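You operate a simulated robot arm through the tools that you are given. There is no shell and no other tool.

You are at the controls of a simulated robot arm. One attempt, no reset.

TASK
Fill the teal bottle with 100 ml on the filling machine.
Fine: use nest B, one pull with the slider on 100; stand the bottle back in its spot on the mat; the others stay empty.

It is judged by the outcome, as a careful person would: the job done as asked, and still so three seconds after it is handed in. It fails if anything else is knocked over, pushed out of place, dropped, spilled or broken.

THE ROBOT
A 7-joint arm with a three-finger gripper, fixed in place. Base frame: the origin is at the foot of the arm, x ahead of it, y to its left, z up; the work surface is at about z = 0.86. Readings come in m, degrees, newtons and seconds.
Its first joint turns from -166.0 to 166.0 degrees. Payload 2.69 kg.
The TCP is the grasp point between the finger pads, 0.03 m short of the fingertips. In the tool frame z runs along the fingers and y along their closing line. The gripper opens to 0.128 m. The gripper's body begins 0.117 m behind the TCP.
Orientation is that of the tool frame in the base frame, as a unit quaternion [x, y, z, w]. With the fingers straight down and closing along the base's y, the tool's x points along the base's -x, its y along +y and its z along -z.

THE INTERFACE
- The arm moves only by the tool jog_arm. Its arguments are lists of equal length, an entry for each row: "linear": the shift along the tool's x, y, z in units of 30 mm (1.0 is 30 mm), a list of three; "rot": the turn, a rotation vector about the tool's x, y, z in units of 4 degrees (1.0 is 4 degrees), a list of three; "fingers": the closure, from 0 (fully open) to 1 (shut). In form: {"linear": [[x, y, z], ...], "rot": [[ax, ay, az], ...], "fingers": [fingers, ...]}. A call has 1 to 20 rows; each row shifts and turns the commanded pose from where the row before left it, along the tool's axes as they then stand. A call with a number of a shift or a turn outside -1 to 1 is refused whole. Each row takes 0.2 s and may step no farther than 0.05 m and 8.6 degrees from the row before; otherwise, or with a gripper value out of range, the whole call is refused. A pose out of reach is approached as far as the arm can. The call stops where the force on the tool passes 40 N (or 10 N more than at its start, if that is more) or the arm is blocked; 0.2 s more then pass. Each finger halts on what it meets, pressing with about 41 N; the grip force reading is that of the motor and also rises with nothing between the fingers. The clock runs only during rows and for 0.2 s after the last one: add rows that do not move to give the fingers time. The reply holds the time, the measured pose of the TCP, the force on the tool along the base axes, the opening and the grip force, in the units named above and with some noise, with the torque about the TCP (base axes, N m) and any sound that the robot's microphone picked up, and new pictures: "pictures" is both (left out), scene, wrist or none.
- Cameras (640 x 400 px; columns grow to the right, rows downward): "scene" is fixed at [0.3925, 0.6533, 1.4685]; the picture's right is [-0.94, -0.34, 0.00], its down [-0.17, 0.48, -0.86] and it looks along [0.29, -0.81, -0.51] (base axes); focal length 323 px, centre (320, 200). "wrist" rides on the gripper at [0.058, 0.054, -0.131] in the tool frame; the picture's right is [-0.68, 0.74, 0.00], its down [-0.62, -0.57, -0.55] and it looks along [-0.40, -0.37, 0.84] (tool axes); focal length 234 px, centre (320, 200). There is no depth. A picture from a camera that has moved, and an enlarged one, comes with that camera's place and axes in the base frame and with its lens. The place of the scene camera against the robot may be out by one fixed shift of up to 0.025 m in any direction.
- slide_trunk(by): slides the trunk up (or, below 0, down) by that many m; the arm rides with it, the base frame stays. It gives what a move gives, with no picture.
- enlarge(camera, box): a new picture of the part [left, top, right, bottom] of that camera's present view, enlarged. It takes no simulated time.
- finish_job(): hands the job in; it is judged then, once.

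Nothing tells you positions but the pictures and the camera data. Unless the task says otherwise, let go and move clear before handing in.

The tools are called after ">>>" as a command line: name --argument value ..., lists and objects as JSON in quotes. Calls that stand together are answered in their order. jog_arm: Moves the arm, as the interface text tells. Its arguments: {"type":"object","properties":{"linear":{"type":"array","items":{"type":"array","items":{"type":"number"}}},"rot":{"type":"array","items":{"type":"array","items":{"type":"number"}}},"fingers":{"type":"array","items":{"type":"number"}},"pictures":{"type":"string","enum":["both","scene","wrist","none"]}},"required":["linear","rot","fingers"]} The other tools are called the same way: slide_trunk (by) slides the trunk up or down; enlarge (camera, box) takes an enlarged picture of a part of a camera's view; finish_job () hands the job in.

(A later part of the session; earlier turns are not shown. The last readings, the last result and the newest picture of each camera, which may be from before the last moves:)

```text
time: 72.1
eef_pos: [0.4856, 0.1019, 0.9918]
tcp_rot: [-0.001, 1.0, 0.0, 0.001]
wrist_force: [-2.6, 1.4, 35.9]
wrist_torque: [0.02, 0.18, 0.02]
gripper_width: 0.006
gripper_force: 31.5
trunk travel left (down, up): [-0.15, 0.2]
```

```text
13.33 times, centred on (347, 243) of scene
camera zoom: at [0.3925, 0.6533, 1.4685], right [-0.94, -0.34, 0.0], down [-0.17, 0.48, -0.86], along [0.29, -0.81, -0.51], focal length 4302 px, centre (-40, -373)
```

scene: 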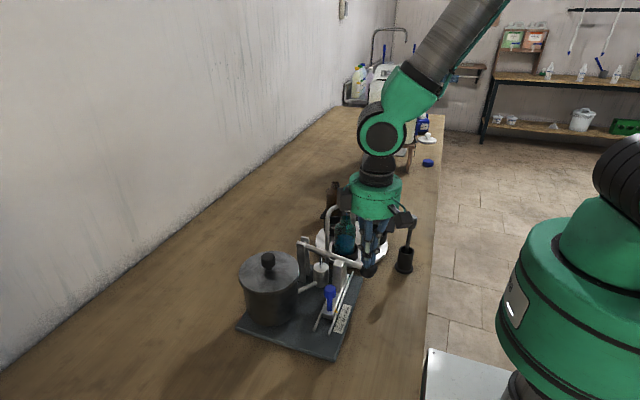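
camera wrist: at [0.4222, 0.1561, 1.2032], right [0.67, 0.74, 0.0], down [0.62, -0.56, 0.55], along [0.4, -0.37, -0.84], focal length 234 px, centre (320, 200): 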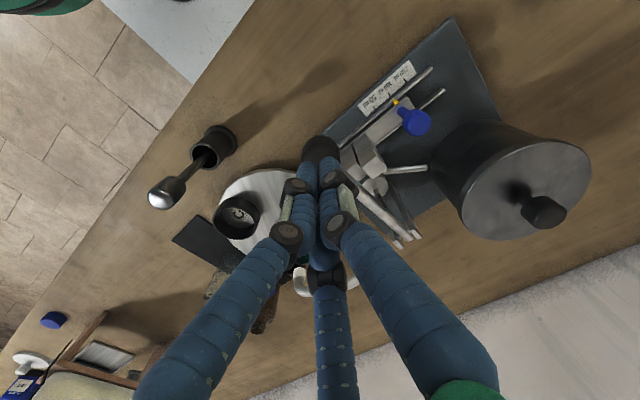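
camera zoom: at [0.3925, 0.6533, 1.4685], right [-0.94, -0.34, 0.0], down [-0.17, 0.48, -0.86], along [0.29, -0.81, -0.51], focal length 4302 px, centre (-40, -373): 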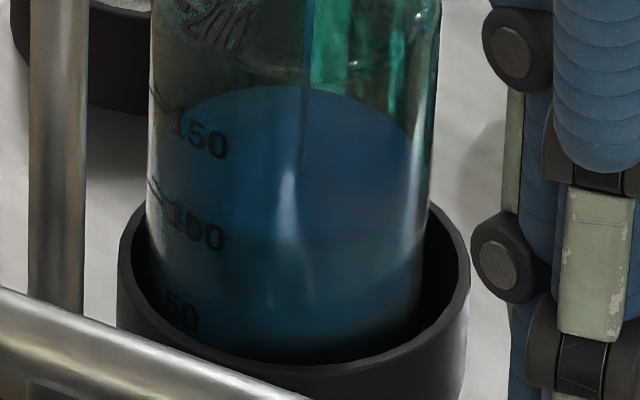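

The level is steady at the 100 mark. I'll back off upward slowly and see whether the lever follows.

>>> jog_arm --linear '[[0, 0, -0.2], [0, 0, -0.3], [0, 0, -0.3], [0, 0, 0]]' --rot '[[0, 0, 0], [0, 0, 0], [0, 0, 0], [0, 0, 0]]' --fingers '[1, 1, 1, 1]' --pictures "scene"

>>> enlarge --camera "scene" --box '[290, 180, 410, 300]'

>>> enlarge --camera "scene" --box '[332, 228, 362, 258]'

```text
time: 73.1
eef_pos: [0.4854, 0.1011, 1.0138]
tcp_rot: [0.0, 1.0, 0.001, -0.001]
wrist_force: [-0.3, -0.3, 1.0]
wrist_torque: [0.02, -0.02, 0.02]
gripper_width: 0.0021
gripper_force: 30.9
trunk travel left (down, up): [-0.15, 0.2]
```

scene: 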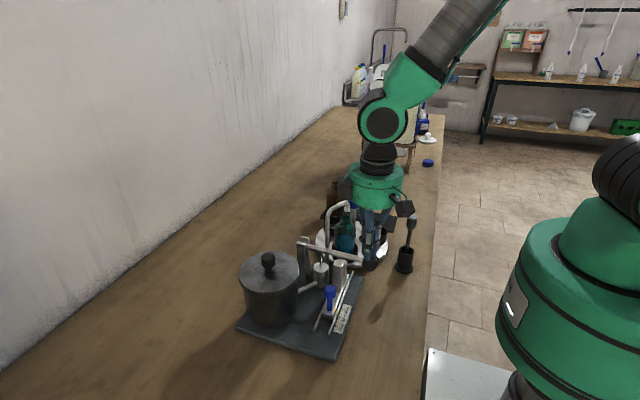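

```text
3.33 times, centred on (350, 240) of scene
camera zoom: at [0.3925, 0.6533, 1.4685], right [-0.94, -0.34, 0.0], down [-0.17, 0.48, -0.86], along [0.29, -0.81, -0.51], focal length 1076 px, centre (220, 67)
```

zoom: 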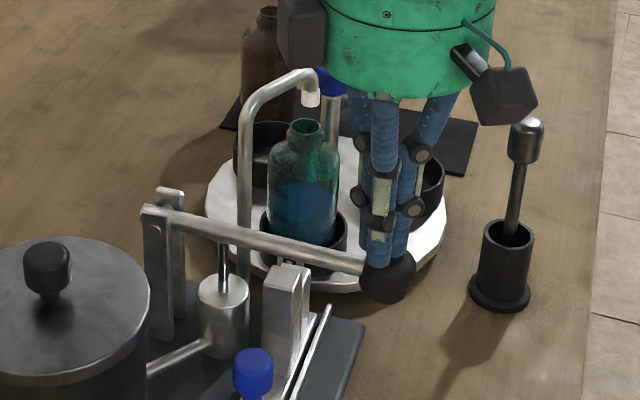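

```text
13.33 times, centred on (347, 243) of scene
camera zoom: at [0.3925, 0.6533, 1.4685], right [-0.94, -0.34, 0.0], down [-0.17, 0.48, -0.86], along [0.29, -0.81, -0.51], focal length 4302 px, centre (-40, -373)
```

zoom: 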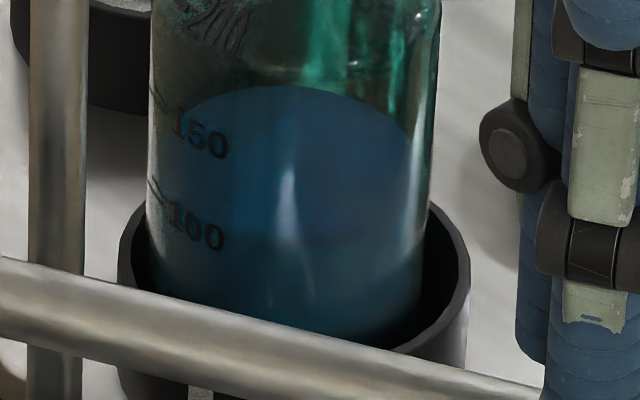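

The lever is sprung and follows the fingers up, and the flow has stopped. I'll ease it all the way back, then rise clear.

>>> jog_arm --linear '[[0.02, 0, -0.25], [0.02, 0, -0.25], [0.02, 0, -0.25], [0, 0, -0.25], [0, 0, -0.25], [0, 0, -0.25], [0, 0, -0.3], [0, 0, -0.8], [0, 0, -1], [0, 0, -1], [0, 0, -1], [0, 0, 0]]' --rot '[[0, 0, 0], [0, 0, 0], [0, 0, 0], [0, 0, 0], [0, 0, 0], [0, 0, 0], [0, 0, 0], [0, 0, 0], [0, 0, 0], [0, 0, 0], [0, 0, 0], [0, 0, 0]]' --fingers '[1, 1, 1, 1, 1, 1, 1, 1, 1, 1, 1, 1]'

>>> enlarge --camera "scene" --box '[290, 180, 410, 300]'

>>> enlarge --camera "scene" --box '[320, 200, 370, 260]'

```text
time: 75.7
eef_pos: [0.4813, 0.1011, 1.1807]
tcp_rot: [-0.001, 1.0, 0.0, -0.001]
wrist_force: [0.0, 0.9, 0.3]
wrist_torque: [-0.02, -0.02, 0.0]
gripper_width: 0.0017
gripper_force: 30.9
trunk travel left (down, up): [-0.15, 0.2]
camera wrist: at [0.4239, 0.1565, 1.3127], right [0.67, 0.74, 0.0], down [0.62, -0.56, 0.55], along [0.4, -0.37, -0.84], focal length 234 px, centre (320, 200)
```

scene: 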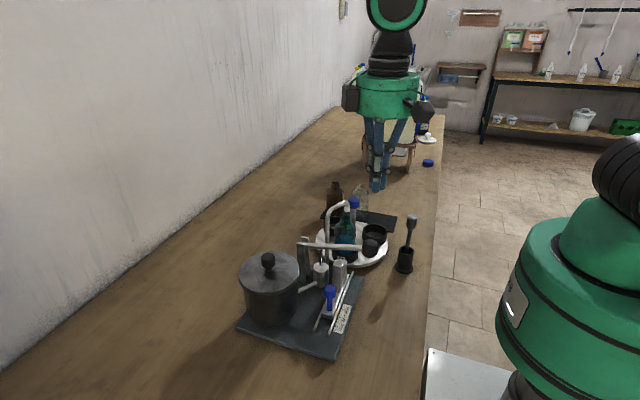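
wrist: 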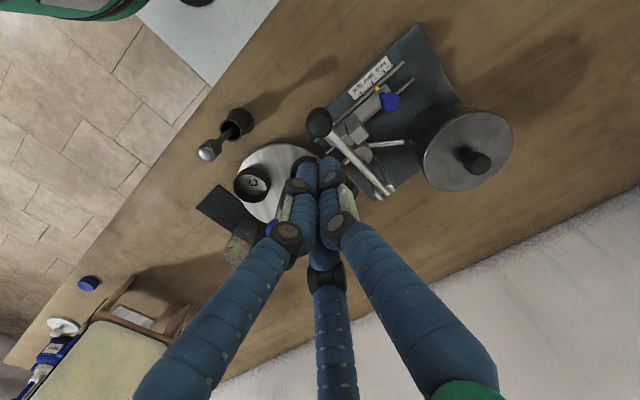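

```text
3.33 times, centred on (350, 240) of scene
camera zoom: at [0.3925, 0.6533, 1.4685], right [-0.94, -0.34, 0.0], down [-0.17, 0.48, -0.86], along [0.29, -0.81, -0.51], focal length 1076 px, centre (220, 67)
```

zoom: 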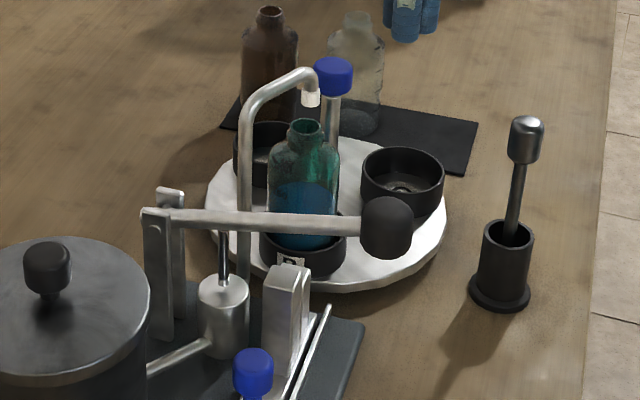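

```text
6.67 times, centred on (345, 230) of scene
camera zoom: at [0.3925, 0.6533, 1.4685], right [-0.94, -0.34, 0.0], down [-0.17, 0.48, -0.86], along [0.29, -0.81, -0.51], focal length 2151 px, centre (153, 0)
```

zoom: 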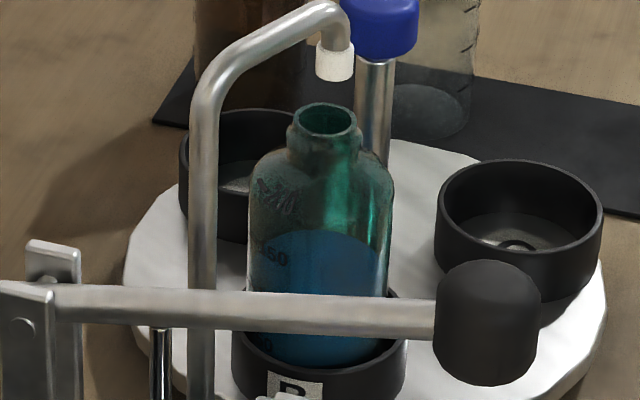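

The lever is back up, the slider is on 100, and the bottle holds its fill with nothing spilled. Now I'll return to the turntable knob and turn nest B back to where I can reach the bottle.

>>> jog_arm --linear '[[-0.464, -0.978, 0], [-0.464, -0.978, 0], [-0.464, -0.978, 0], [-0.464, -0.978, 0], [-0.464, -0.978, 0], [-0.464, -0.978, 0], [0, 0, 0]]' --rot '[[0, 0, 0], [0, 0, 0], [0, 0, 0], [0, 0, 0], [0, 0, 0], [0, 0, 0], [0, 0, 0]]' --fingers '[0.8, 0.6, 0.5, 0.5, 0.5, 0.5, 0.5]' --pictures "none"

>>> jog_arm --linear '[[0, 0, 0], [0, 0, 0], [0, 0, 0], [0, 0, 0], [0, 0, 0], [0, 0, 0], [0, 0, 0], [0, 0, 0], [0, 0, 0], [0, 0, 0], [0, 0, 0], [0, 0, 0], [0, 0, 0], [0, 0, 0], [0, 0, 0], [0, 0, 0]]' --rot '[[0, 0, 1], [0, 0, 1], [0, 0, 1], [0, 0, 1], [0, 0, 1], [0, 0, 1], [0, 0, 1], [0, 0, 1], [0, 0, 1], [0, 0, 1], [0, 0, 1], [0, 0, 1], [0, 0, 1], [0, 0, 1], [0, 0, 1], [0, 0, 0]]' --fingers '[0.5, 0.5, 0.5, 0.5, 0.5, 0.5, 0.5, 0.5, 0.5, 0.5, 0.5, 0.5, 0.5, 0.5, 0.5, 0.5]'

>>> enlarge --camera "wrist" --box '[240, 0, 400, 180]'

```text
time: 77.3
eef_pos: [0.5687, -0.0755, 1.1822]
tcp_rot: [-0.002, 1.0, 0.001, -0.001]
wrist_force: [0.1, -0.4, 0.2]
wrist_torque: [0.01, 0.03, -0.01]
gripper_width: 0.0639
gripper_force: 0.0
trunk travel left (down, up): [-0.15, 0.2]
```

```text
time: 80.7
eef_pos: [0.5688, -0.0747, 1.1827]
tcp_rot: [0.499, 0.867, -0.001, -0.001]
wrist_force: [1.1, 0.1, 0.1]
wrist_torque: [0.0, -0.03, 0.04]
gripper_width: 0.0641
gripper_force: 0.1
trunk travel left (down, up): [-0.15, 0.2]
camera wrist: at [0.5856, 0.0039, 1.3143], right [0.98, -0.22, 0.0], down [-0.18, -0.82, 0.55], along [-0.12, -0.54, -0.84], focal length 234 px, centre (320, 200)
```

scene: 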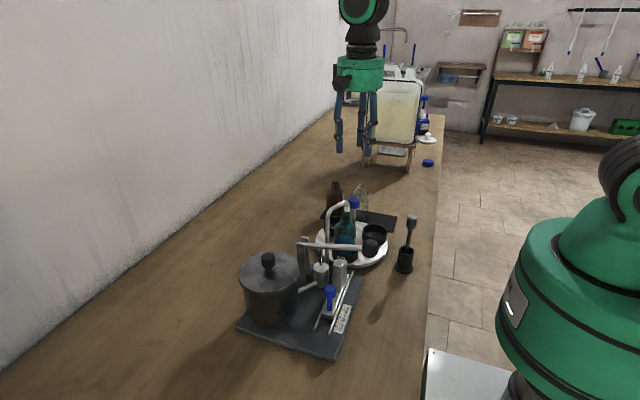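
wrist: 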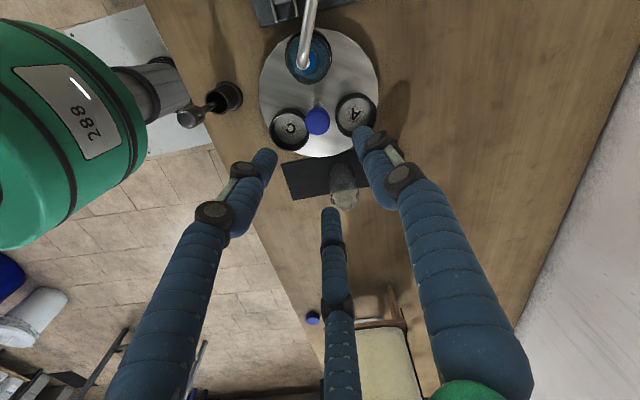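

```text
2.22 times, centred on (320, 90) of wrist
camera zoom: at [0.5856, 0.0039, 1.3143], right [0.98, -0.22, 0.0], down [-0.18, -0.82, 0.55], along [-0.12, -0.54, -0.84], focal length 520 px, centre (320, 444)
```

zoom: 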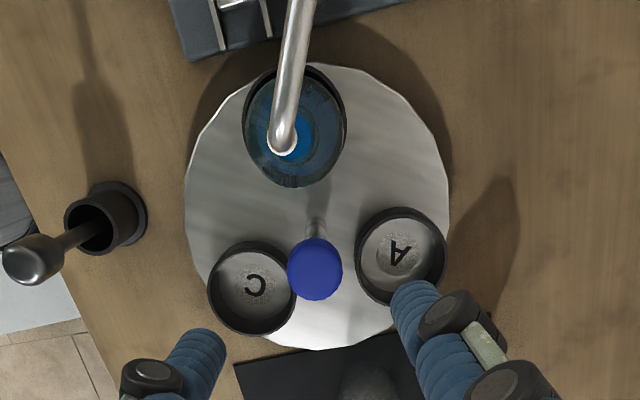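

>>> jog_arm --linear '[[0.067, -0.115, 0], [0, 0, 0.95], [0, 0, 0.95], [0, 0, 0.95], [0, 0, 0.95], [0, 0, 0.95], [0, 0, 0.95], [0, 0, 0], [0, 0, 0]]' --rot '[[0, 0, 0], [0, 0, 0], [0, 0, 0], [0, 0, 0], [0, 0, 0], [0, 0, 0], [0, 0, 0], [0, 0, 0], [0, 0, 0]]' --fingers '[0.5, 0.5, 0.5, 0.5, 0.5, 0.5, 0.5, 0.5, 0.5]'

>>> enlarge --camera "wrist" --box '[240, 60, 400, 220]'

```text
time: 82.7
eef_pos: [0.5627, -0.0739, 1.0115]
tcp_rot: [0.499, 0.866, -0.001, -0.001]
wrist_force: [-0.2, 0.4, -0.4]
wrist_torque: [-0.01, -0.03, 0.01]
gripper_width: 0.0639
gripper_force: 0.1
trunk travel left (down, up): [-0.15, 0.2]
camera wrist: at [0.5799, 0.0043, 1.1435], right [0.98, -0.22, 0.0], down [-0.18, -0.82, 0.55], along [-0.12, -0.54, -0.84], focal length 234 px, centre (320, 200)
```

scene: 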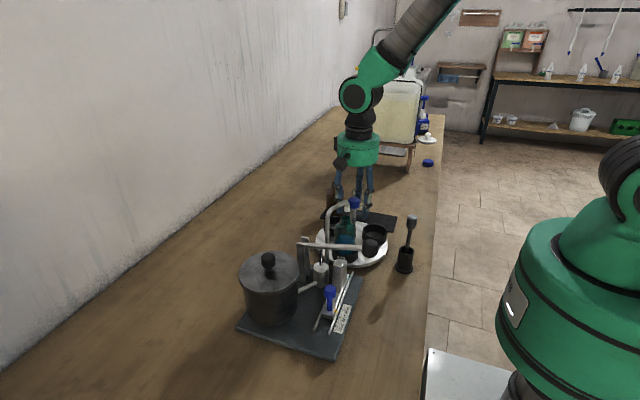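
wrist: 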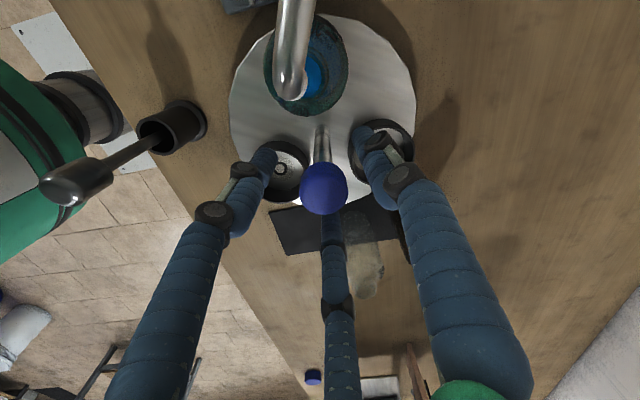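

```text
2.50 times, centred on (320, 140) of wrist
camera zoom: at [0.5799, 0.0043, 1.1435], right [0.98, -0.22, 0.0], down [-0.18, -0.82, 0.55], along [-0.12, -0.54, -0.84], focal length 585 px, centre (320, 350)
```

zoom: 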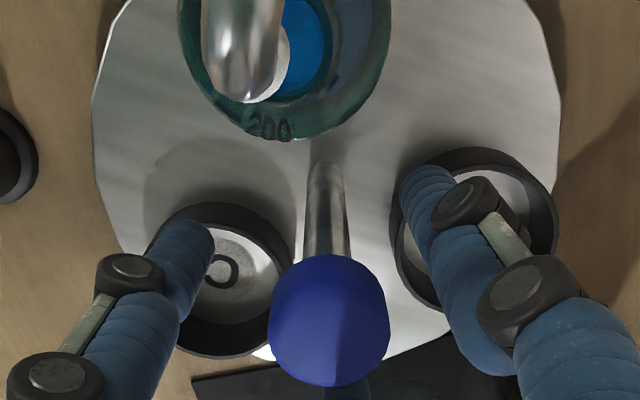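

>>> jog_arm --linear '[[-0.037, 0.064, 0], [0, 0, 0], [0, 0, 0], [0, 0, 0], [0, 0, 0]]' --rot '[[0, 0, 0], [0, 0, 0], [0, 0, 0], [0, 0, 0], [0, 0, 0]]' --fingers '[0.55, 0.68, 0.78, 0.88, 0.9]' --pictures "none"

```text
time: 83.9
eef_pos: [0.5658, -0.0757, 1.012]
tcp_rot: [0.499, 0.867, 0.0, 0.0]
wrist_force: [-0.9, -1.9, 0.4]
wrist_torque: [-0.08, -0.05, -0.01]
gripper_width: 0.0308
gripper_force: 45.0
trunk travel left (down, up): [-0.15, 0.2]
```

The knob is gripped with almost no side force. I'll turn counter-clockwise in gentle increments so the liquid doesn't slosh.

>>> jog_arm --linear '[[0, 0, 0], [0, 0, 0], [0, 0, 0], [0, 0, 0], [0, 0, 0]]' --rot '[[0, 0, -0.4], [0, 0, -0.6], [0, 0, -0.8], [0, 0, -0.6], [0, 0, 0]]' --fingers '[0.9, 0.9, 0.9, 0.9, 0.9]' --pictures "scene"

```text
time: 85.1
eef_pos: [0.5649, -0.0749, 1.0122]
tcp_rot: [0.424, 0.906, 0.0, -0.001]
wrist_force: [-3.5, -9.5, -13.0]
wrist_torque: [-0.23, -0.15, -0.04]
gripper_width: 0.0306
gripper_force: 44.9
trunk travel left (down, up): [-0.15, 0.2]
```

scene: 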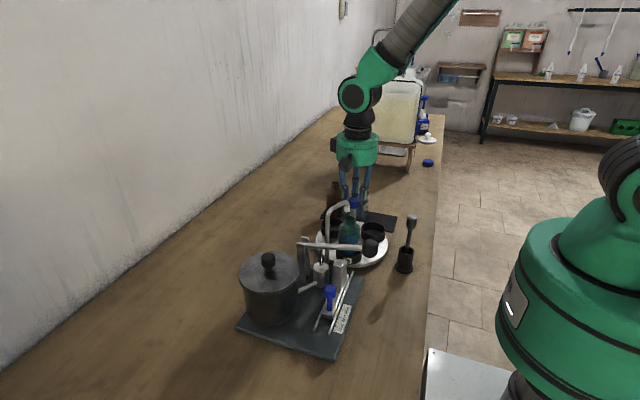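

>>> jog_arm --linear '[[-0.012, -0.01, 0.02], [0, 0, 0], [0, 0, 0], [0, 0, 0], [0, 0, 0], [0, 0, 0]]' --rot '[[0, 0, -0.6], [0, 0, -0.85], [0, 0, -0.85], [0, 0, -0.85], [0, 0, -0.7], [0, 0, 0]]' --fingers '[0.9, 0.9, 0.9, 0.9, 0.9, 0.9]' --pictures "none"

```text
time: 86.5
eef_pos: [0.565, -0.0752, 1.0121]
tcp_rot: [0.299, 0.954, 0.001, -0.001]
wrist_force: [-18.2, -0.4, -4.1]
wrist_torque: [0.36, 0.6, -0.03]
gripper_width: 0.0308
gripper_force: 44.9
trunk travel left (down, up): [-0.15, 0.2]
```

>>> jog_arm --linear '[[0.022, -0.015, 0.006], [0, 0, 0], [0, 0, 0], [0, 0, 0], [0, 0, 0], [0, 0, 0]]' --rot '[[0, 0, -0.6], [0, 0, -0.85], [0, 0, -0.85], [0, 0, -0.85], [0, 0, -0.8], [0, 0, 0]]' --fingers '[0.9, 0.9, 0.9, 0.9, 0.9, 0.9]' --pictures "none"

```text
time: 87.9
eef_pos: [0.5649, -0.0742, 1.0113]
tcp_rot: [0.165, 0.986, 0.0, 0.001]
wrist_force: [-10.9, 4.0, -1.8]
wrist_torque: [0.07, -0.01, 0.01]
gripper_width: 0.0306
gripper_force: 44.8
trunk travel left (down, up): [-0.15, 0.2]
```

>>> jog_arm --linear '[[0.014, 0, 0], [0, 0, 0], [0, 0, 0], [0, 0, 0], [0, 0, 0], [0, 0, 0]]' --rot '[[0, 0, -0.6], [0, 0, -0.85], [0, 0, -0.85], [0, 0, -0.85], [0, 0, -0.8], [0, 0, 0]]' --fingers '[0.9, 0.9, 0.9, 0.9, 0.9, 0.9]' --pictures "scene"

>>> enlarge --camera "scene" --box '[310, 170, 420, 270]'

```text
time: 89.3
eef_pos: [0.5646, -0.0749, 1.0114]
tcp_rot: [0.028, 1.0, 0.0, 0.0]
wrist_force: [4.7, 14.2, -0.4]
wrist_torque: [0.26, -0.01, 0.03]
gripper_width: 0.0307
gripper_force: 45.5
trunk travel left (down, up): [-0.15, 0.2]
```

scene: 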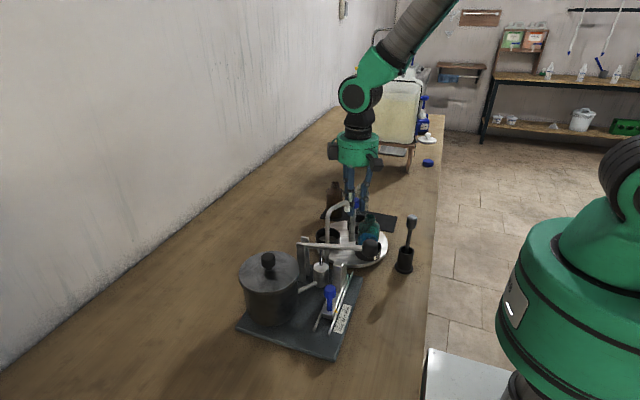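

```text
4.00 times, centred on (365, 220) of scene
camera zoom: at [0.3925, 0.6533, 1.4685], right [-0.94, -0.34, 0.0], down [-0.17, 0.48, -0.86], along [0.29, -0.81, -0.51], focal length 1291 px, centre (140, 120)
```

zoom: 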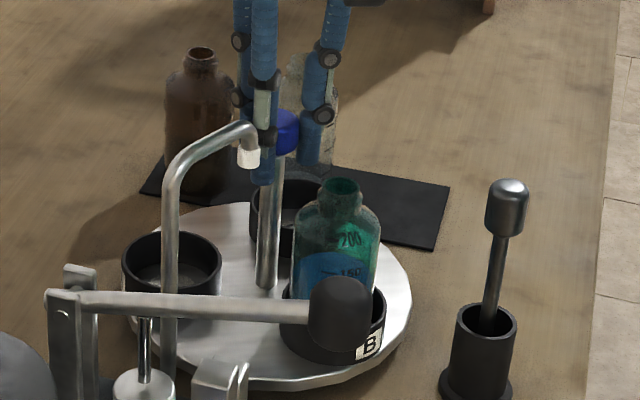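

>>> jog_arm --linear '[[0, 0.022, 0], [0, 0, 0], [0, 0, 0], [0, 0, 0], [0, 0, 0], [0, 0, 0]]' --rot '[[0, 0, -0.6], [0, 0, -0.85], [0, 0, -0.85], [0, 0, -0.85], [0, 0, -0.8], [0, 0, 0]]' --fingers '[0.9, 0.9, 0.9, 0.9, 0.9, 0.9]' --pictures "none"

```text
time: 90.7
eef_pos: [0.5662, -0.0755, 1.0112]
tcp_rot: [-0.11, 0.994, 0.0, 0.0]
wrist_force: [4.9, -14.2, 13.1]
wrist_torque: [-0.28, -0.08, -0.04]
gripper_width: 0.0307
gripper_force: 45.4
trunk travel left (down, up): [-0.15, 0.2]
```

>>> jog_arm --linear '[[0, -0.016, -0.02], [0, 0, 0], [0, 0, 0], [0, 0, 0], [0, 0, 0], [0, 0, 0]]' --rot '[[0, 0, -0.6], [0, 0, -0.85], [0, 0, -0.85], [0, 0, -0.85], [0, 0, -0.8], [0, 0, 0]]' --fingers '[0.9, 0.9, 0.9, 0.9, 0.9, 0.9]' --pictures "none"

```text
time: 92.1
eef_pos: [0.5654, -0.0748, 1.0117]
tcp_rot: [-0.245, 0.969, 0.001, 0.0]
wrist_force: [17.0, -17.6, -3.1]
wrist_torque: [-0.46, -0.49, -0.01]
gripper_width: 0.0311
gripper_force: 44.5
trunk travel left (down, up): [-0.15, 0.2]
```

>>> jog_arm --linear '[[-0.01, -0.032, 0], [0, 0, 0], [0, 0, 0], [0, 0, 0], [0, 0, 0], [0, 0, 0]]' --rot '[[0, 0, -0.6], [0, 0, -0.85], [0, 0, -0.85], [0, 0, -0.85], [0, 0, -0.8], [0, 0, 0]]' --fingers '[0.9, 0.9, 0.9, 0.9, 0.9, 0.9]' --pictures "none"

```text
time: 93.5
eef_pos: [0.5655, -0.0757, 1.0112]
tcp_rot: [-0.377, 0.926, 0.0, -0.002]
wrist_force: [8.1, 7.0, 1.1]
wrist_torque: [0.03, -0.08, -0.03]
gripper_width: 0.0307
gripper_force: 44.6
trunk travel left (down, up): [-0.15, 0.2]
```

>>> jog_arm --linear '[[-0.012, 0, 0], [0, 0, 0], [0, 0, 0], [0, 0, 0], [0, 0, 0], [0, 0, 0]]' --rot '[[0, 0, -0.6], [0, 0, -0.85], [0, 0, -0.85], [0, 0, -0.85], [0, 0, -0.78], [0, 0, 0]]' --fingers '[0.9, 0.9, 0.9, 0.9, 0.9, 0.9]'

>>> enlarge --camera "scene" --box '[310, 170, 420, 270]'

>>> enlarge --camera "wrist" --box '[200, 0, 440, 220]'

```text
time: 94.9
eef_pos: [0.5648, -0.0744, 1.0112]
tcp_rot: [-0.499, 0.867, 0.0, -0.001]
wrist_force: [-3.7, -7.7, -11.6]
wrist_torque: [-0.24, 0.13, 0.07]
gripper_width: 0.0306
gripper_force: 45.2
trunk travel left (down, up): [-0.15, 0.2]
camera wrist: at [0.4897, -0.0976, 1.1437], right [-0.3, 0.95, 0.0], down [0.8, 0.25, 0.55], along [0.52, 0.16, -0.84], focal length 234 px, centre (320, 200)
```

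scene: 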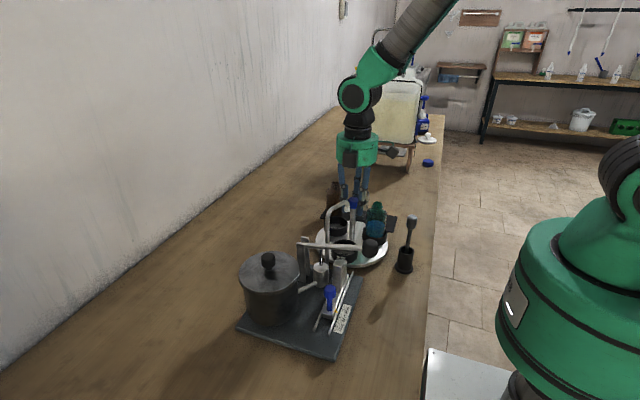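
wrist: 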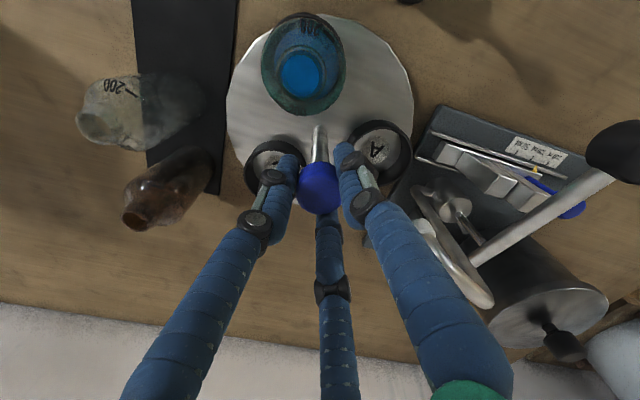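

```text
4.00 times, centred on (365, 220) of scene
camera zoom: at [0.3925, 0.6533, 1.4685], right [-0.94, -0.34, 0.0], down [-0.17, 0.48, -0.86], along [0.29, -0.81, -0.51], focal length 1291 px, centre (140, 120)
```

zoom: 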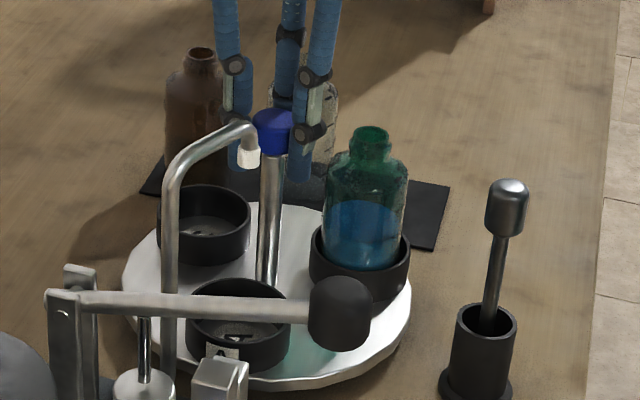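

```text
1.82 times, centred on (320, 110) of wrist
camera zoom: at [0.4897, -0.0976, 1.1437], right [-0.3, 0.95, 0.0], down [0.8, 0.25, 0.55], along [0.52, 0.16, -0.84], focal length 426 px, centre (320, 364)
```

zoom: 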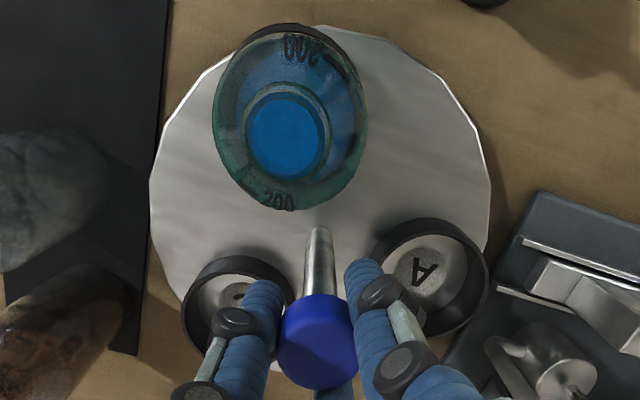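

The turntable is back with nest A under the spout and the filled bottle where I can reach it. Releasing the knob and rising.

>>> jog_arm --linear '[[0.012, -0.005, 0.015], [0, 0, 0], [0, 0, 0], [0, 0, 0], [0, 0, -0.8], [0, 0, -0.95], [0, 0, -0.95], [0, 0, -0.95], [0, 0, -0.95], [0, 0, -0.5], [0, 0, 0]]' --rot '[[0, 0, 0], [0, 0, 0], [0, 0, 0], [0, 0, 0], [0, 0, 0], [0, 0, 0], [0, 0, 0], [0, 0, 0], [0, 0, 0], [0, 0, 0], [0, 0, 0]]' --fingers '[0.9, 0.75, 0.6, 0.5, 0.5, 0.5, 0.5, 0.5, 0.5, 0.5, 0.5]'

>>> enlarge --camera "wrist" --box '[240, 0, 400, 120]'

```text
time: 97.3
eef_pos: [0.5657, -0.0779, 1.1643]
tcp_rot: [-0.499, 0.867, 0.001, -0.001]
wrist_force: [0.2, 0.0, -0.9]
wrist_torque: [-0.01, -0.01, 0.02]
gripper_width: 0.0639
gripper_force: 0.0
trunk travel left (down, up): [-0.15, 0.2]
camera wrist: at [0.4911, -0.0996, 1.296], right [-0.3, 0.95, 0.0], down [0.8, 0.25, 0.55], along [0.52, 0.16, -0.84], focal length 234 px, centre (320, 200)
```

scene: 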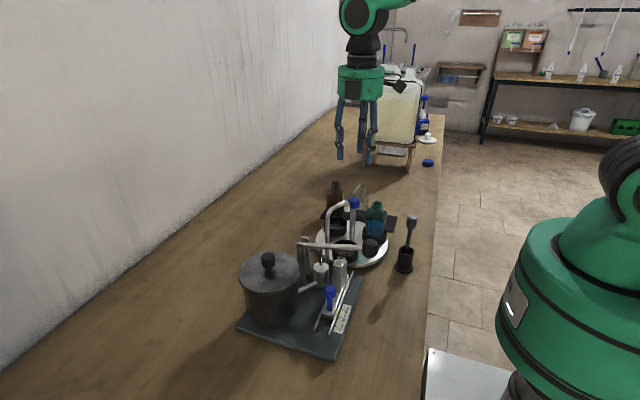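
wrist: 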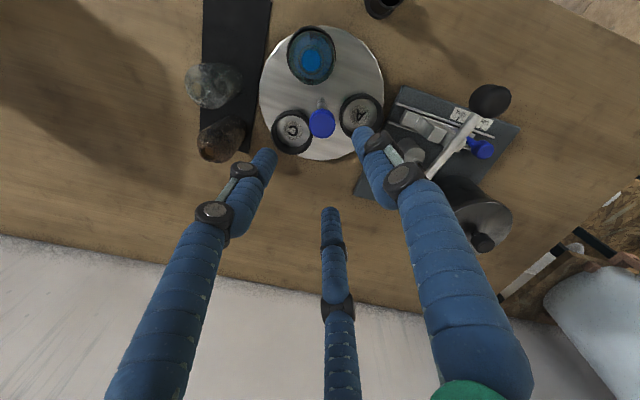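

```text
3.33 times, centred on (320, 60) of wrist
camera zoom: at [0.4911, -0.0996, 1.296], right [-0.3, 0.95, 0.0], down [0.8, 0.25, 0.55], along [0.52, 0.16, -0.84], focal length 781 px, centre (320, 667)
```

zoom: 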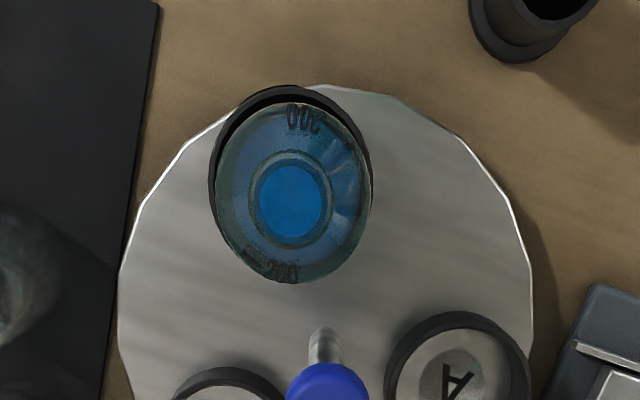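

The bottle mouth is at about (0.506, -0.105). I'll move over it and turn the wrist to the same orientation I used for placing it.

>>> jog_arm --linear '[[0.6, 0.42, 0], [0.6, 0.42, 0], [0.59, 0.42, 0], [0, 0, 0], [0, 0, 0], [0, 0, 0], [0, 0, 0], [0, 0, 0], [0, 0, 0], [0, 0, 0], [0, 0, 0], [0, 0, 0], [0, 0, 0], [0, 0, 0], [0, 0, 0]]' --rot '[[0, 0, 0], [0, 0, 0], [0, 0, 0], [0, 0, 1], [0, 0, 1], [0, 0, 1], [0, 0, 1], [0, 0, 1], [0, 0, 1], [0, 0, 1], [0, 0, 1], [0, 0, 1], [0, 0, 1], [0, 0, 1], [0, 0, 1]]' --fingers '[0.35, 0.35, 0.35, 0.35, 0.35, 0.35, 0.35, 0.35, 0.35, 0.35, 0.35, 0.35, 0.35, 0.35, 0.35]' --pictures "none"

>>> jog_arm --linear '[[0, 0, 0], [0, 0, 0], [0, 0, 0], [0, 0, 0], [0, 0, 0], [0, 0, 0], [0, 0, 0], [0, 0, 0], [0, 0, 0], [0, 0, 0], [0, 0, 0], [0, 0, 0]]' --rot '[[0, 0, 1], [0, 0, 1], [0, 0, 1], [0, 0, 1], [0, 0, 1], [0, 0, 1], [0, 0, 1], [0, 0, 1], [0, 0, 1], [0, 0, 1], [0, 0, 0.5], [0, 0, 0]]' --fingers '[0.35, 0.35, 0.35, 0.35, 0.35, 0.35, 0.35, 0.35, 0.35, 0.35, 0.35, 0.35]'

>>> enlarge --camera "wrist" --box '[240, 30, 400, 180]'

```text
time: 100.5
eef_pos: [0.506, -0.1027, 1.1634]
tcp_rot: [-0.103, 0.995, 0.0, -0.001]
wrist_force: [-0.3, 1.1, 0.6]
wrist_torque: [-0.01, 0.03, 0.0]
gripper_width: 0.0834
gripper_force: 0.2
trunk travel left (down, up): [-0.15, 0.2]
```

```text
time: 103.1
eef_pos: [0.5061, -0.1022, 1.1656]
tcp_rot: [0.261, 0.965, 0.0, -0.001]
wrist_force: [0.1, 1.0, 0.7]
wrist_torque: [-0.03, -0.01, 0.02]
gripper_width: 0.0832
gripper_force: 0.0
trunk travel left (down, up): [-0.15, 0.2]
camera wrist: at [0.4826, -0.0251, 1.2971], right [0.95, 0.3, 0.0], down [0.25, -0.8, 0.55], along [0.16, -0.52, -0.84], focal length 234 px, centre (320, 200)
```

scene: 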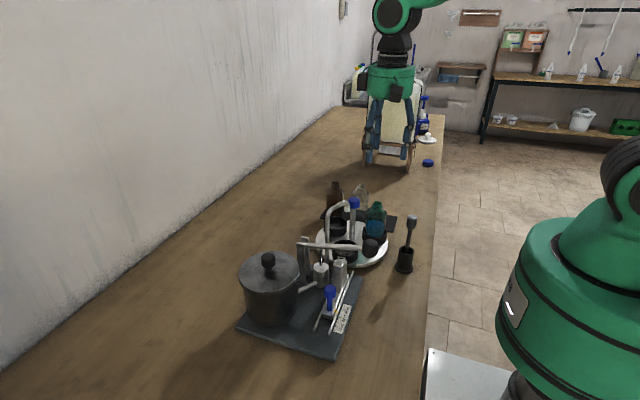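
wrist: 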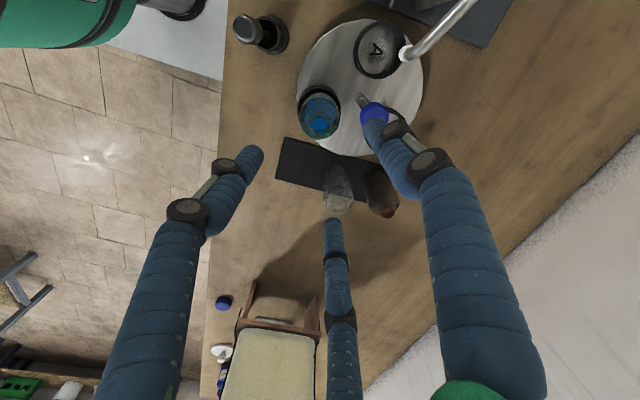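

```text
2.67 times, centred on (320, 105) of wrist
camera zoom: at [0.4826, -0.0251, 1.2971], right [0.95, 0.3, 0.0], down [0.25, -0.8, 0.55], along [0.16, -0.52, -0.84], focal length 624 px, centre (320, 453)
```

zoom: 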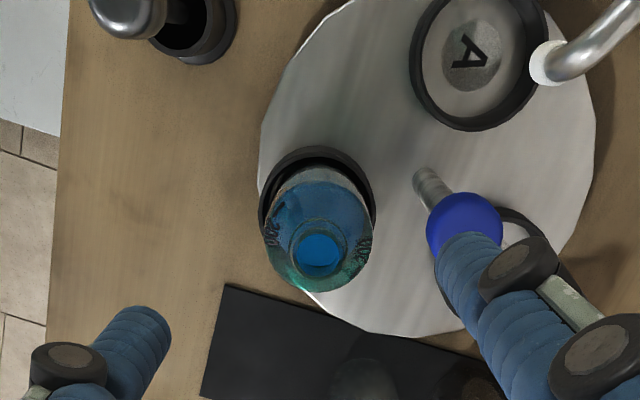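

>>> jog_arm --linear '[[-0.025, -0.043, 0], [0, 0, 1], [0, 0, 1], [0, 0, 1], [0, 0, 1], [0, 0, 1], [0, 0, 1], [0, 0, 0.5], [0, 0, 0.5], [0, 0, 0], [0, 0, 0]]' --rot '[[0, 0, 0], [0, 0, 0], [0, 0, 0], [0, 0, 0], [0, 0, 0], [0, 0, 0], [0, 0, 0], [0, 0, 0], [0, 0, 0], [0, 0, 0], [0, 0, 0]]' --fingers '[0.35, 0.35, 0.35, 0.35, 0.35, 0.35, 0.35, 0.35, 0.35, 0.35, 0.35]'

>>> enlarge --camera "wrist" --box '[220, 60, 420, 260]'

>>> enlarge --camera "scene" --box '[330, 150, 420, 260]'

```text
time: 105.5
eef_pos: [0.5062, -0.1048, 0.958]
tcp_rot: [0.259, 0.966, 0.0, 0.0]
wrist_force: [0.6, 0.1, 0.5]
wrist_torque: [0.02, 0.0, 0.04]
gripper_width: 0.0835
gripper_force: 0.1
trunk travel left (down, up): [-0.15, 0.2]
camera wrist: at [0.4826, -0.0283, 1.0897], right [0.95, 0.3, 0.0], down [0.25, -0.8, 0.55], along [0.16, -0.52, -0.84], focal length 234 px, centre (320, 200)
```

scene: 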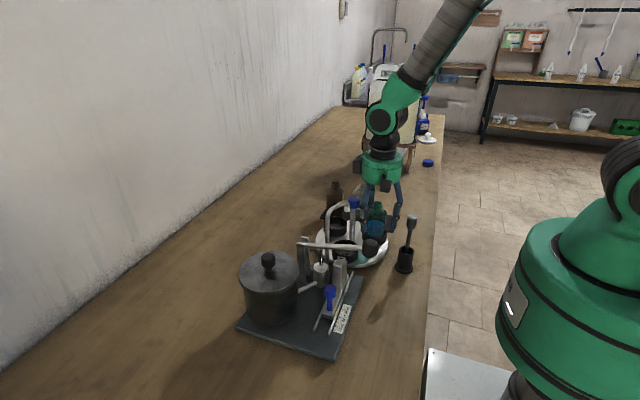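
wrist: 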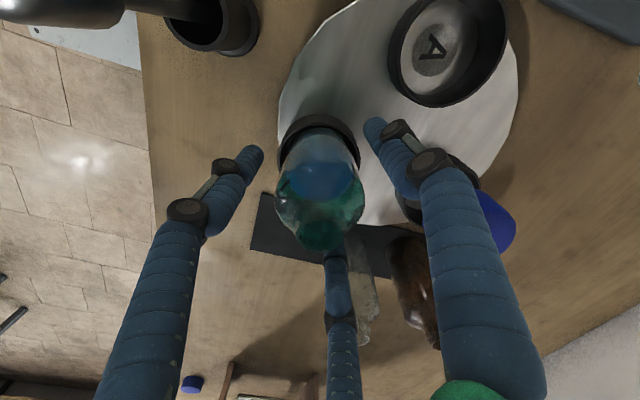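

```text
2.00 times, centred on (320, 160) of wrist
camera zoom: at [0.4826, -0.0283, 1.0897], right [0.95, 0.3, 0.0], down [0.25, -0.8, 0.55], along [0.16, -0.52, -0.84], focal length 468 px, centre (320, 280)
```

zoom: 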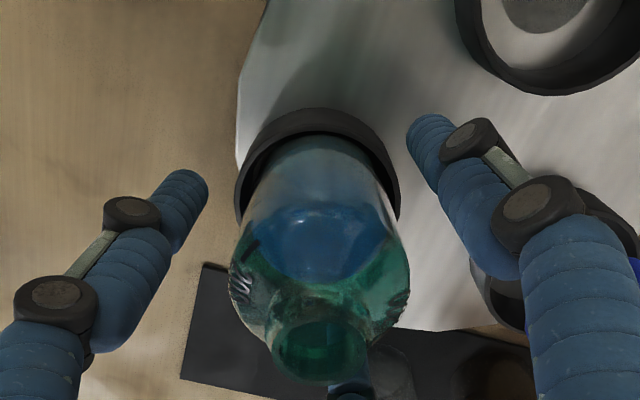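

```text
3.64 times, centred on (375, 205) of scene
camera zoom: at [0.3925, 0.6533, 1.4685], right [-0.94, -0.34, 0.0], down [-0.17, 0.48, -0.86], along [0.29, -0.81, -0.51], focal length 1173 px, centre (120, 182)
```

zoom: 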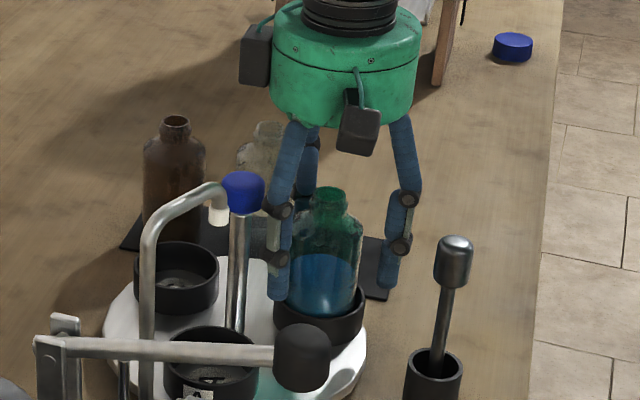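

>>> jog_arm --linear '[[0, 0, 0.08], [0, 0, 0], [0, 0, 0], [0, 0, 0], [0, 0, 0], [0, 0, 0]]' --rot '[[0, 0, 0], [0, 0, 0], [0, 0, 0], [0, 0, 0], [0, 0, 0], [0, 0, 0]]' --fingers '[0.4, 0.48, 0.54, 0.58, 0.62, 0.62]' --pictures "wrist"

>>> enlarge --camera "wrist" --box '[220, 60, 420, 260]'

```text
time: 106.9
eef_pos: [0.5069, -0.1053, 0.9542]
tcp_rot: [0.26, 0.966, 0.0, -0.001]
wrist_force: [0.1, -1.0, 0.5]
wrist_torque: [0.0, 0.0, 0.01]
gripper_width: 0.0549
gripper_force: 5.0
trunk travel left (down, up): [-0.15, 0.2]
camera wrist: at [0.4828, -0.0284, 1.0863], right [0.95, 0.3, 0.0], down [0.25, -0.8, 0.55], along [0.16, -0.52, -0.84], focal length 234 px, centre (320, 200)
```

wrist: 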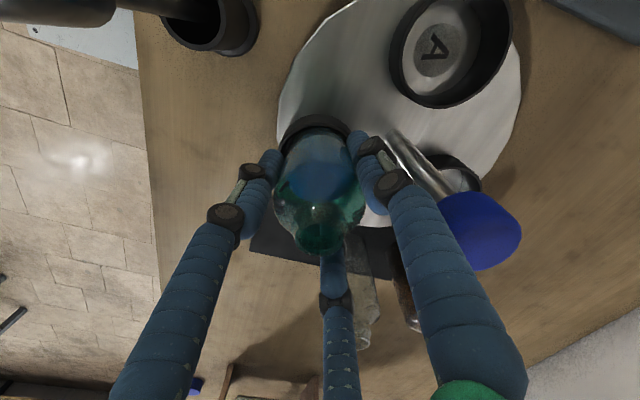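

```text
2.00 times, centred on (320, 160) of wrist
camera zoom: at [0.4828, -0.0284, 1.0863], right [0.95, 0.3, 0.0], down [0.25, -0.8, 0.55], along [0.16, -0.52, -0.84], focal length 468 px, centre (320, 280)
```

zoom: 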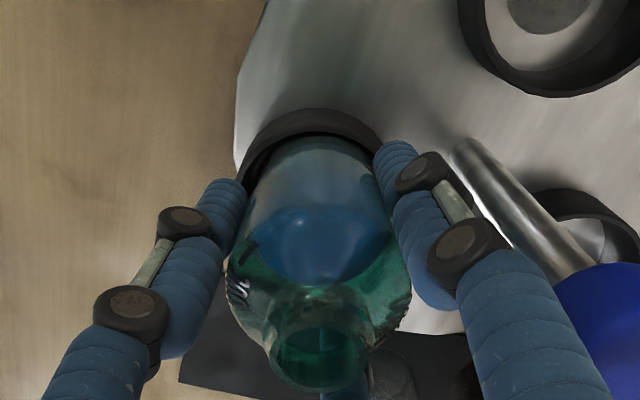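

>>> jog_arm --linear '[[0, 0, 0], [0, 0, 0], [0, 0, 0], [0, 0, 0]]' --rot '[[0, 0, 0], [0, 0, 0], [0, 0, 0], [0, 0, 0]]' --fingers '[0.62, 0.63, 0.64, 0.64]' --pictures "none"

```text
time: 107.9
eef_pos: [0.5057, -0.1057, 0.9543]
tcp_rot: [0.259, 0.966, 0.001, -0.002]
wrist_force: [0.8, -1.3, 0.4]
wrist_torque: [-0.04, 0.01, 0.01]
gripper_width: 0.0552
gripper_force: 6.7
trunk travel left (down, up): [-0.15, 0.2]
```

The grip reads only 6.7 N at 55 mm, whereas before it was 41 N at 52.6 mm. I'll close a bit further and look at why.

>>> jog_arm --linear '[[0, 0, 0], [0, 0, 0], [0, 0, 0], [0, 0, 0]]' --rot '[[0, 0, 0], [0, 0, 0], [0, 0, 0], [0, 0, 0]]' --fingers '[0.66, 0.68, 0.7, 0.7]'

>>> enlarge --camera "scene" --box '[340, 180, 410, 260]'

>>> enlarge --camera "wrist" --box '[240, 90, 400, 260]'

```text
time: 108.9
eef_pos: [0.5063, -0.1066, 0.9545]
tcp_rot: [0.26, 0.966, 0.001, 0.0]
wrist_force: [-0.3, -0.5, 1.8]
wrist_torque: [-0.05, 0.08, 0.0]
gripper_width: 0.0539
gripper_force: 40.8
trunk travel left (down, up): [-0.15, 0.2]
camera wrist: at [0.4828, -0.0284, 1.0864], right [0.95, 0.3, 0.0], down [0.25, -0.8, 0.55], along [0.16, -0.52, -0.84], focal length 234 px, centre (320, 200)
```

scene: 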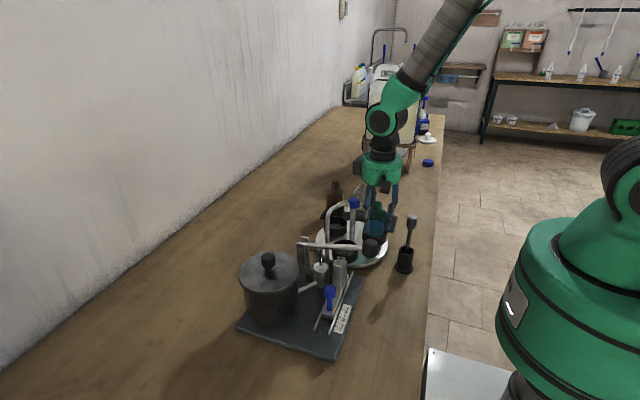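
wrist: 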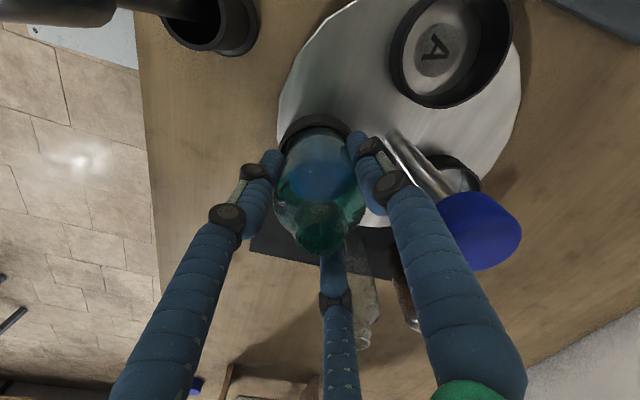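

```text
5.00 times, centred on (375, 220) of scene
camera zoom: at [0.3925, 0.6533, 1.4685], right [-0.94, -0.34, 0.0], down [-0.17, 0.48, -0.86], along [0.29, -0.81, -0.51], focal length 1613 px, centre (45, 100)
```

zoom: 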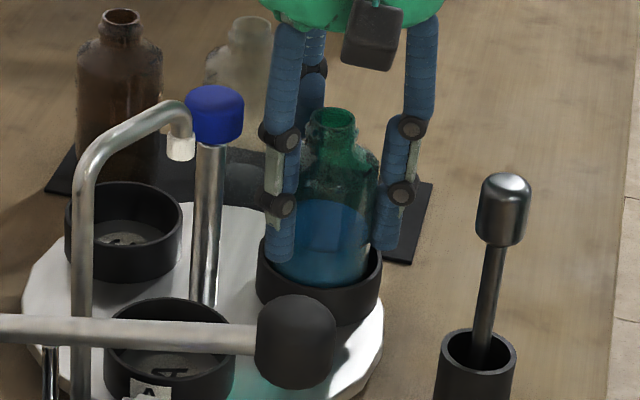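

```text
2.35 times, centred on (320, 175) of wrist
camera zoom: at [0.4828, -0.0284, 1.0864], right [0.95, 0.3, 0.0], down [0.25, -0.8, 0.55], along [0.16, -0.52, -0.84], focal length 551 px, centre (320, 259)
```

zoom: 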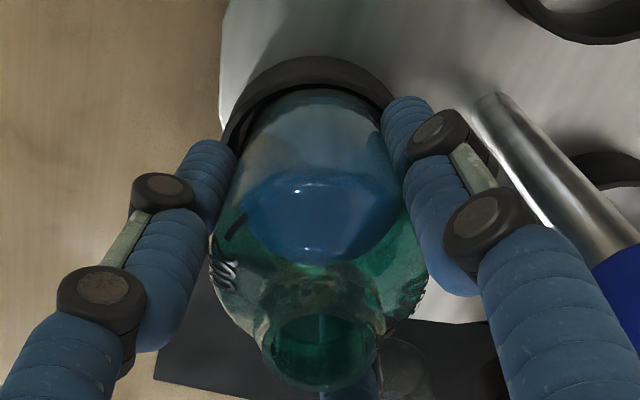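

Now the grip is firm at 40.8 N and the bottle is upright. I'll lift it smoothly out of the nest and carry it back over its mat spot at (0.500, -0.2145).

>>> jog_arm --linear '[[0, 0, -0.15], [0, 0, -0.3], [0, 0, -0.5], [0, 0, -0.6], [0, 0, -0.6], [0, 0, -0.6], [0, 0, -0.5], [0, 0, -0.3], [0, 0, -0.15], [0, 0, 0]]' --rot '[[0, 0, 0], [0, 0, 0], [0, 0, 0], [0, 0, 0], [0, 0, 0], [0, 0, 0], [0, 0, 0], [0, 0, 0], [0, 0, 0], [0, 0, 0]]' --fingers '[0.7, 0.7, 0.7, 0.7, 0.7, 0.7, 0.7, 0.7, 0.7, 0.7]'

>>> enlarge --camera "scene" --box '[330, 140, 420, 260]'

```text
time: 111.1
eef_pos: [0.507, -0.1056, 1.0618]
tcp_rot: [0.259, 0.966, 0.001, 0.0]
wrist_force: [-0.3, -0.2, -1.0]
wrist_torque: [0.01, 0.01, 0.01]
gripper_width: 0.0542
gripper_force: 41.2
trunk travel left (down, up): [-0.15, 0.2]
camera wrist: at [0.4828, -0.0282, 1.1948], right [0.95, 0.3, 0.0], down [0.25, -0.8, 0.55], along [0.16, -0.52, -0.84], focal length 234 px, centre (320, 200)
```

scene: 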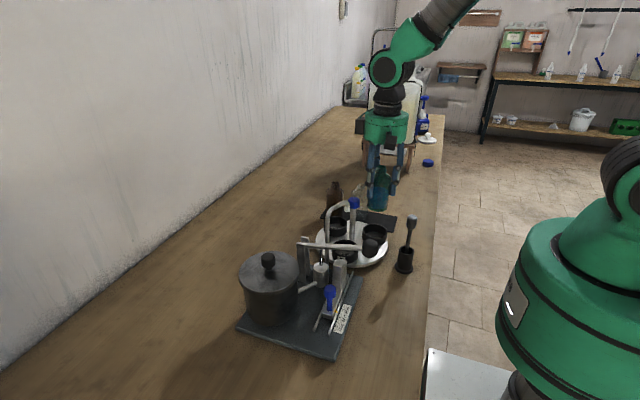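
wrist: 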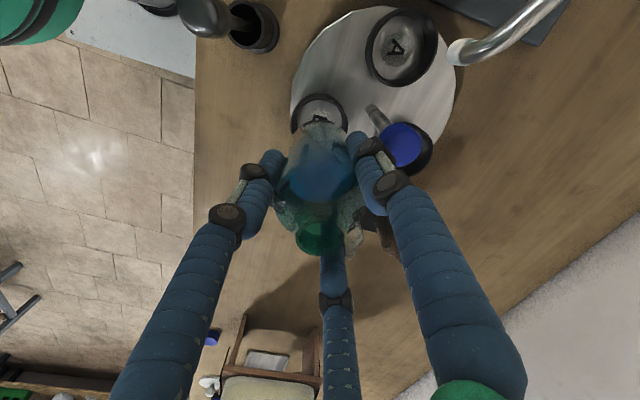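

```text
3.33 times, centred on (375, 200) of scene
camera zoom: at [0.3925, 0.6533, 1.4685], right [-0.94, -0.34, 0.0], down [-0.17, 0.48, -0.86], along [0.29, -0.81, -0.51], focal length 1076 px, centre (137, 200)
```

zoom: 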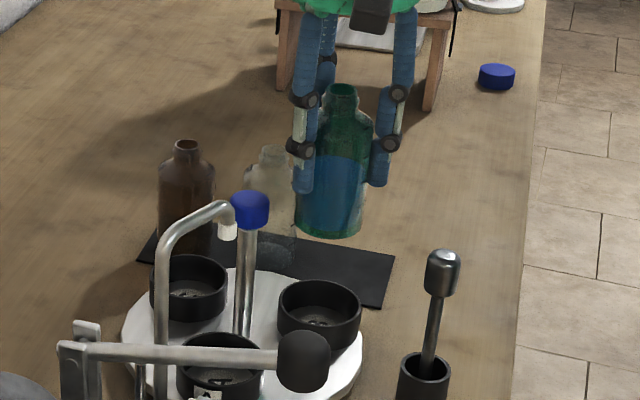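

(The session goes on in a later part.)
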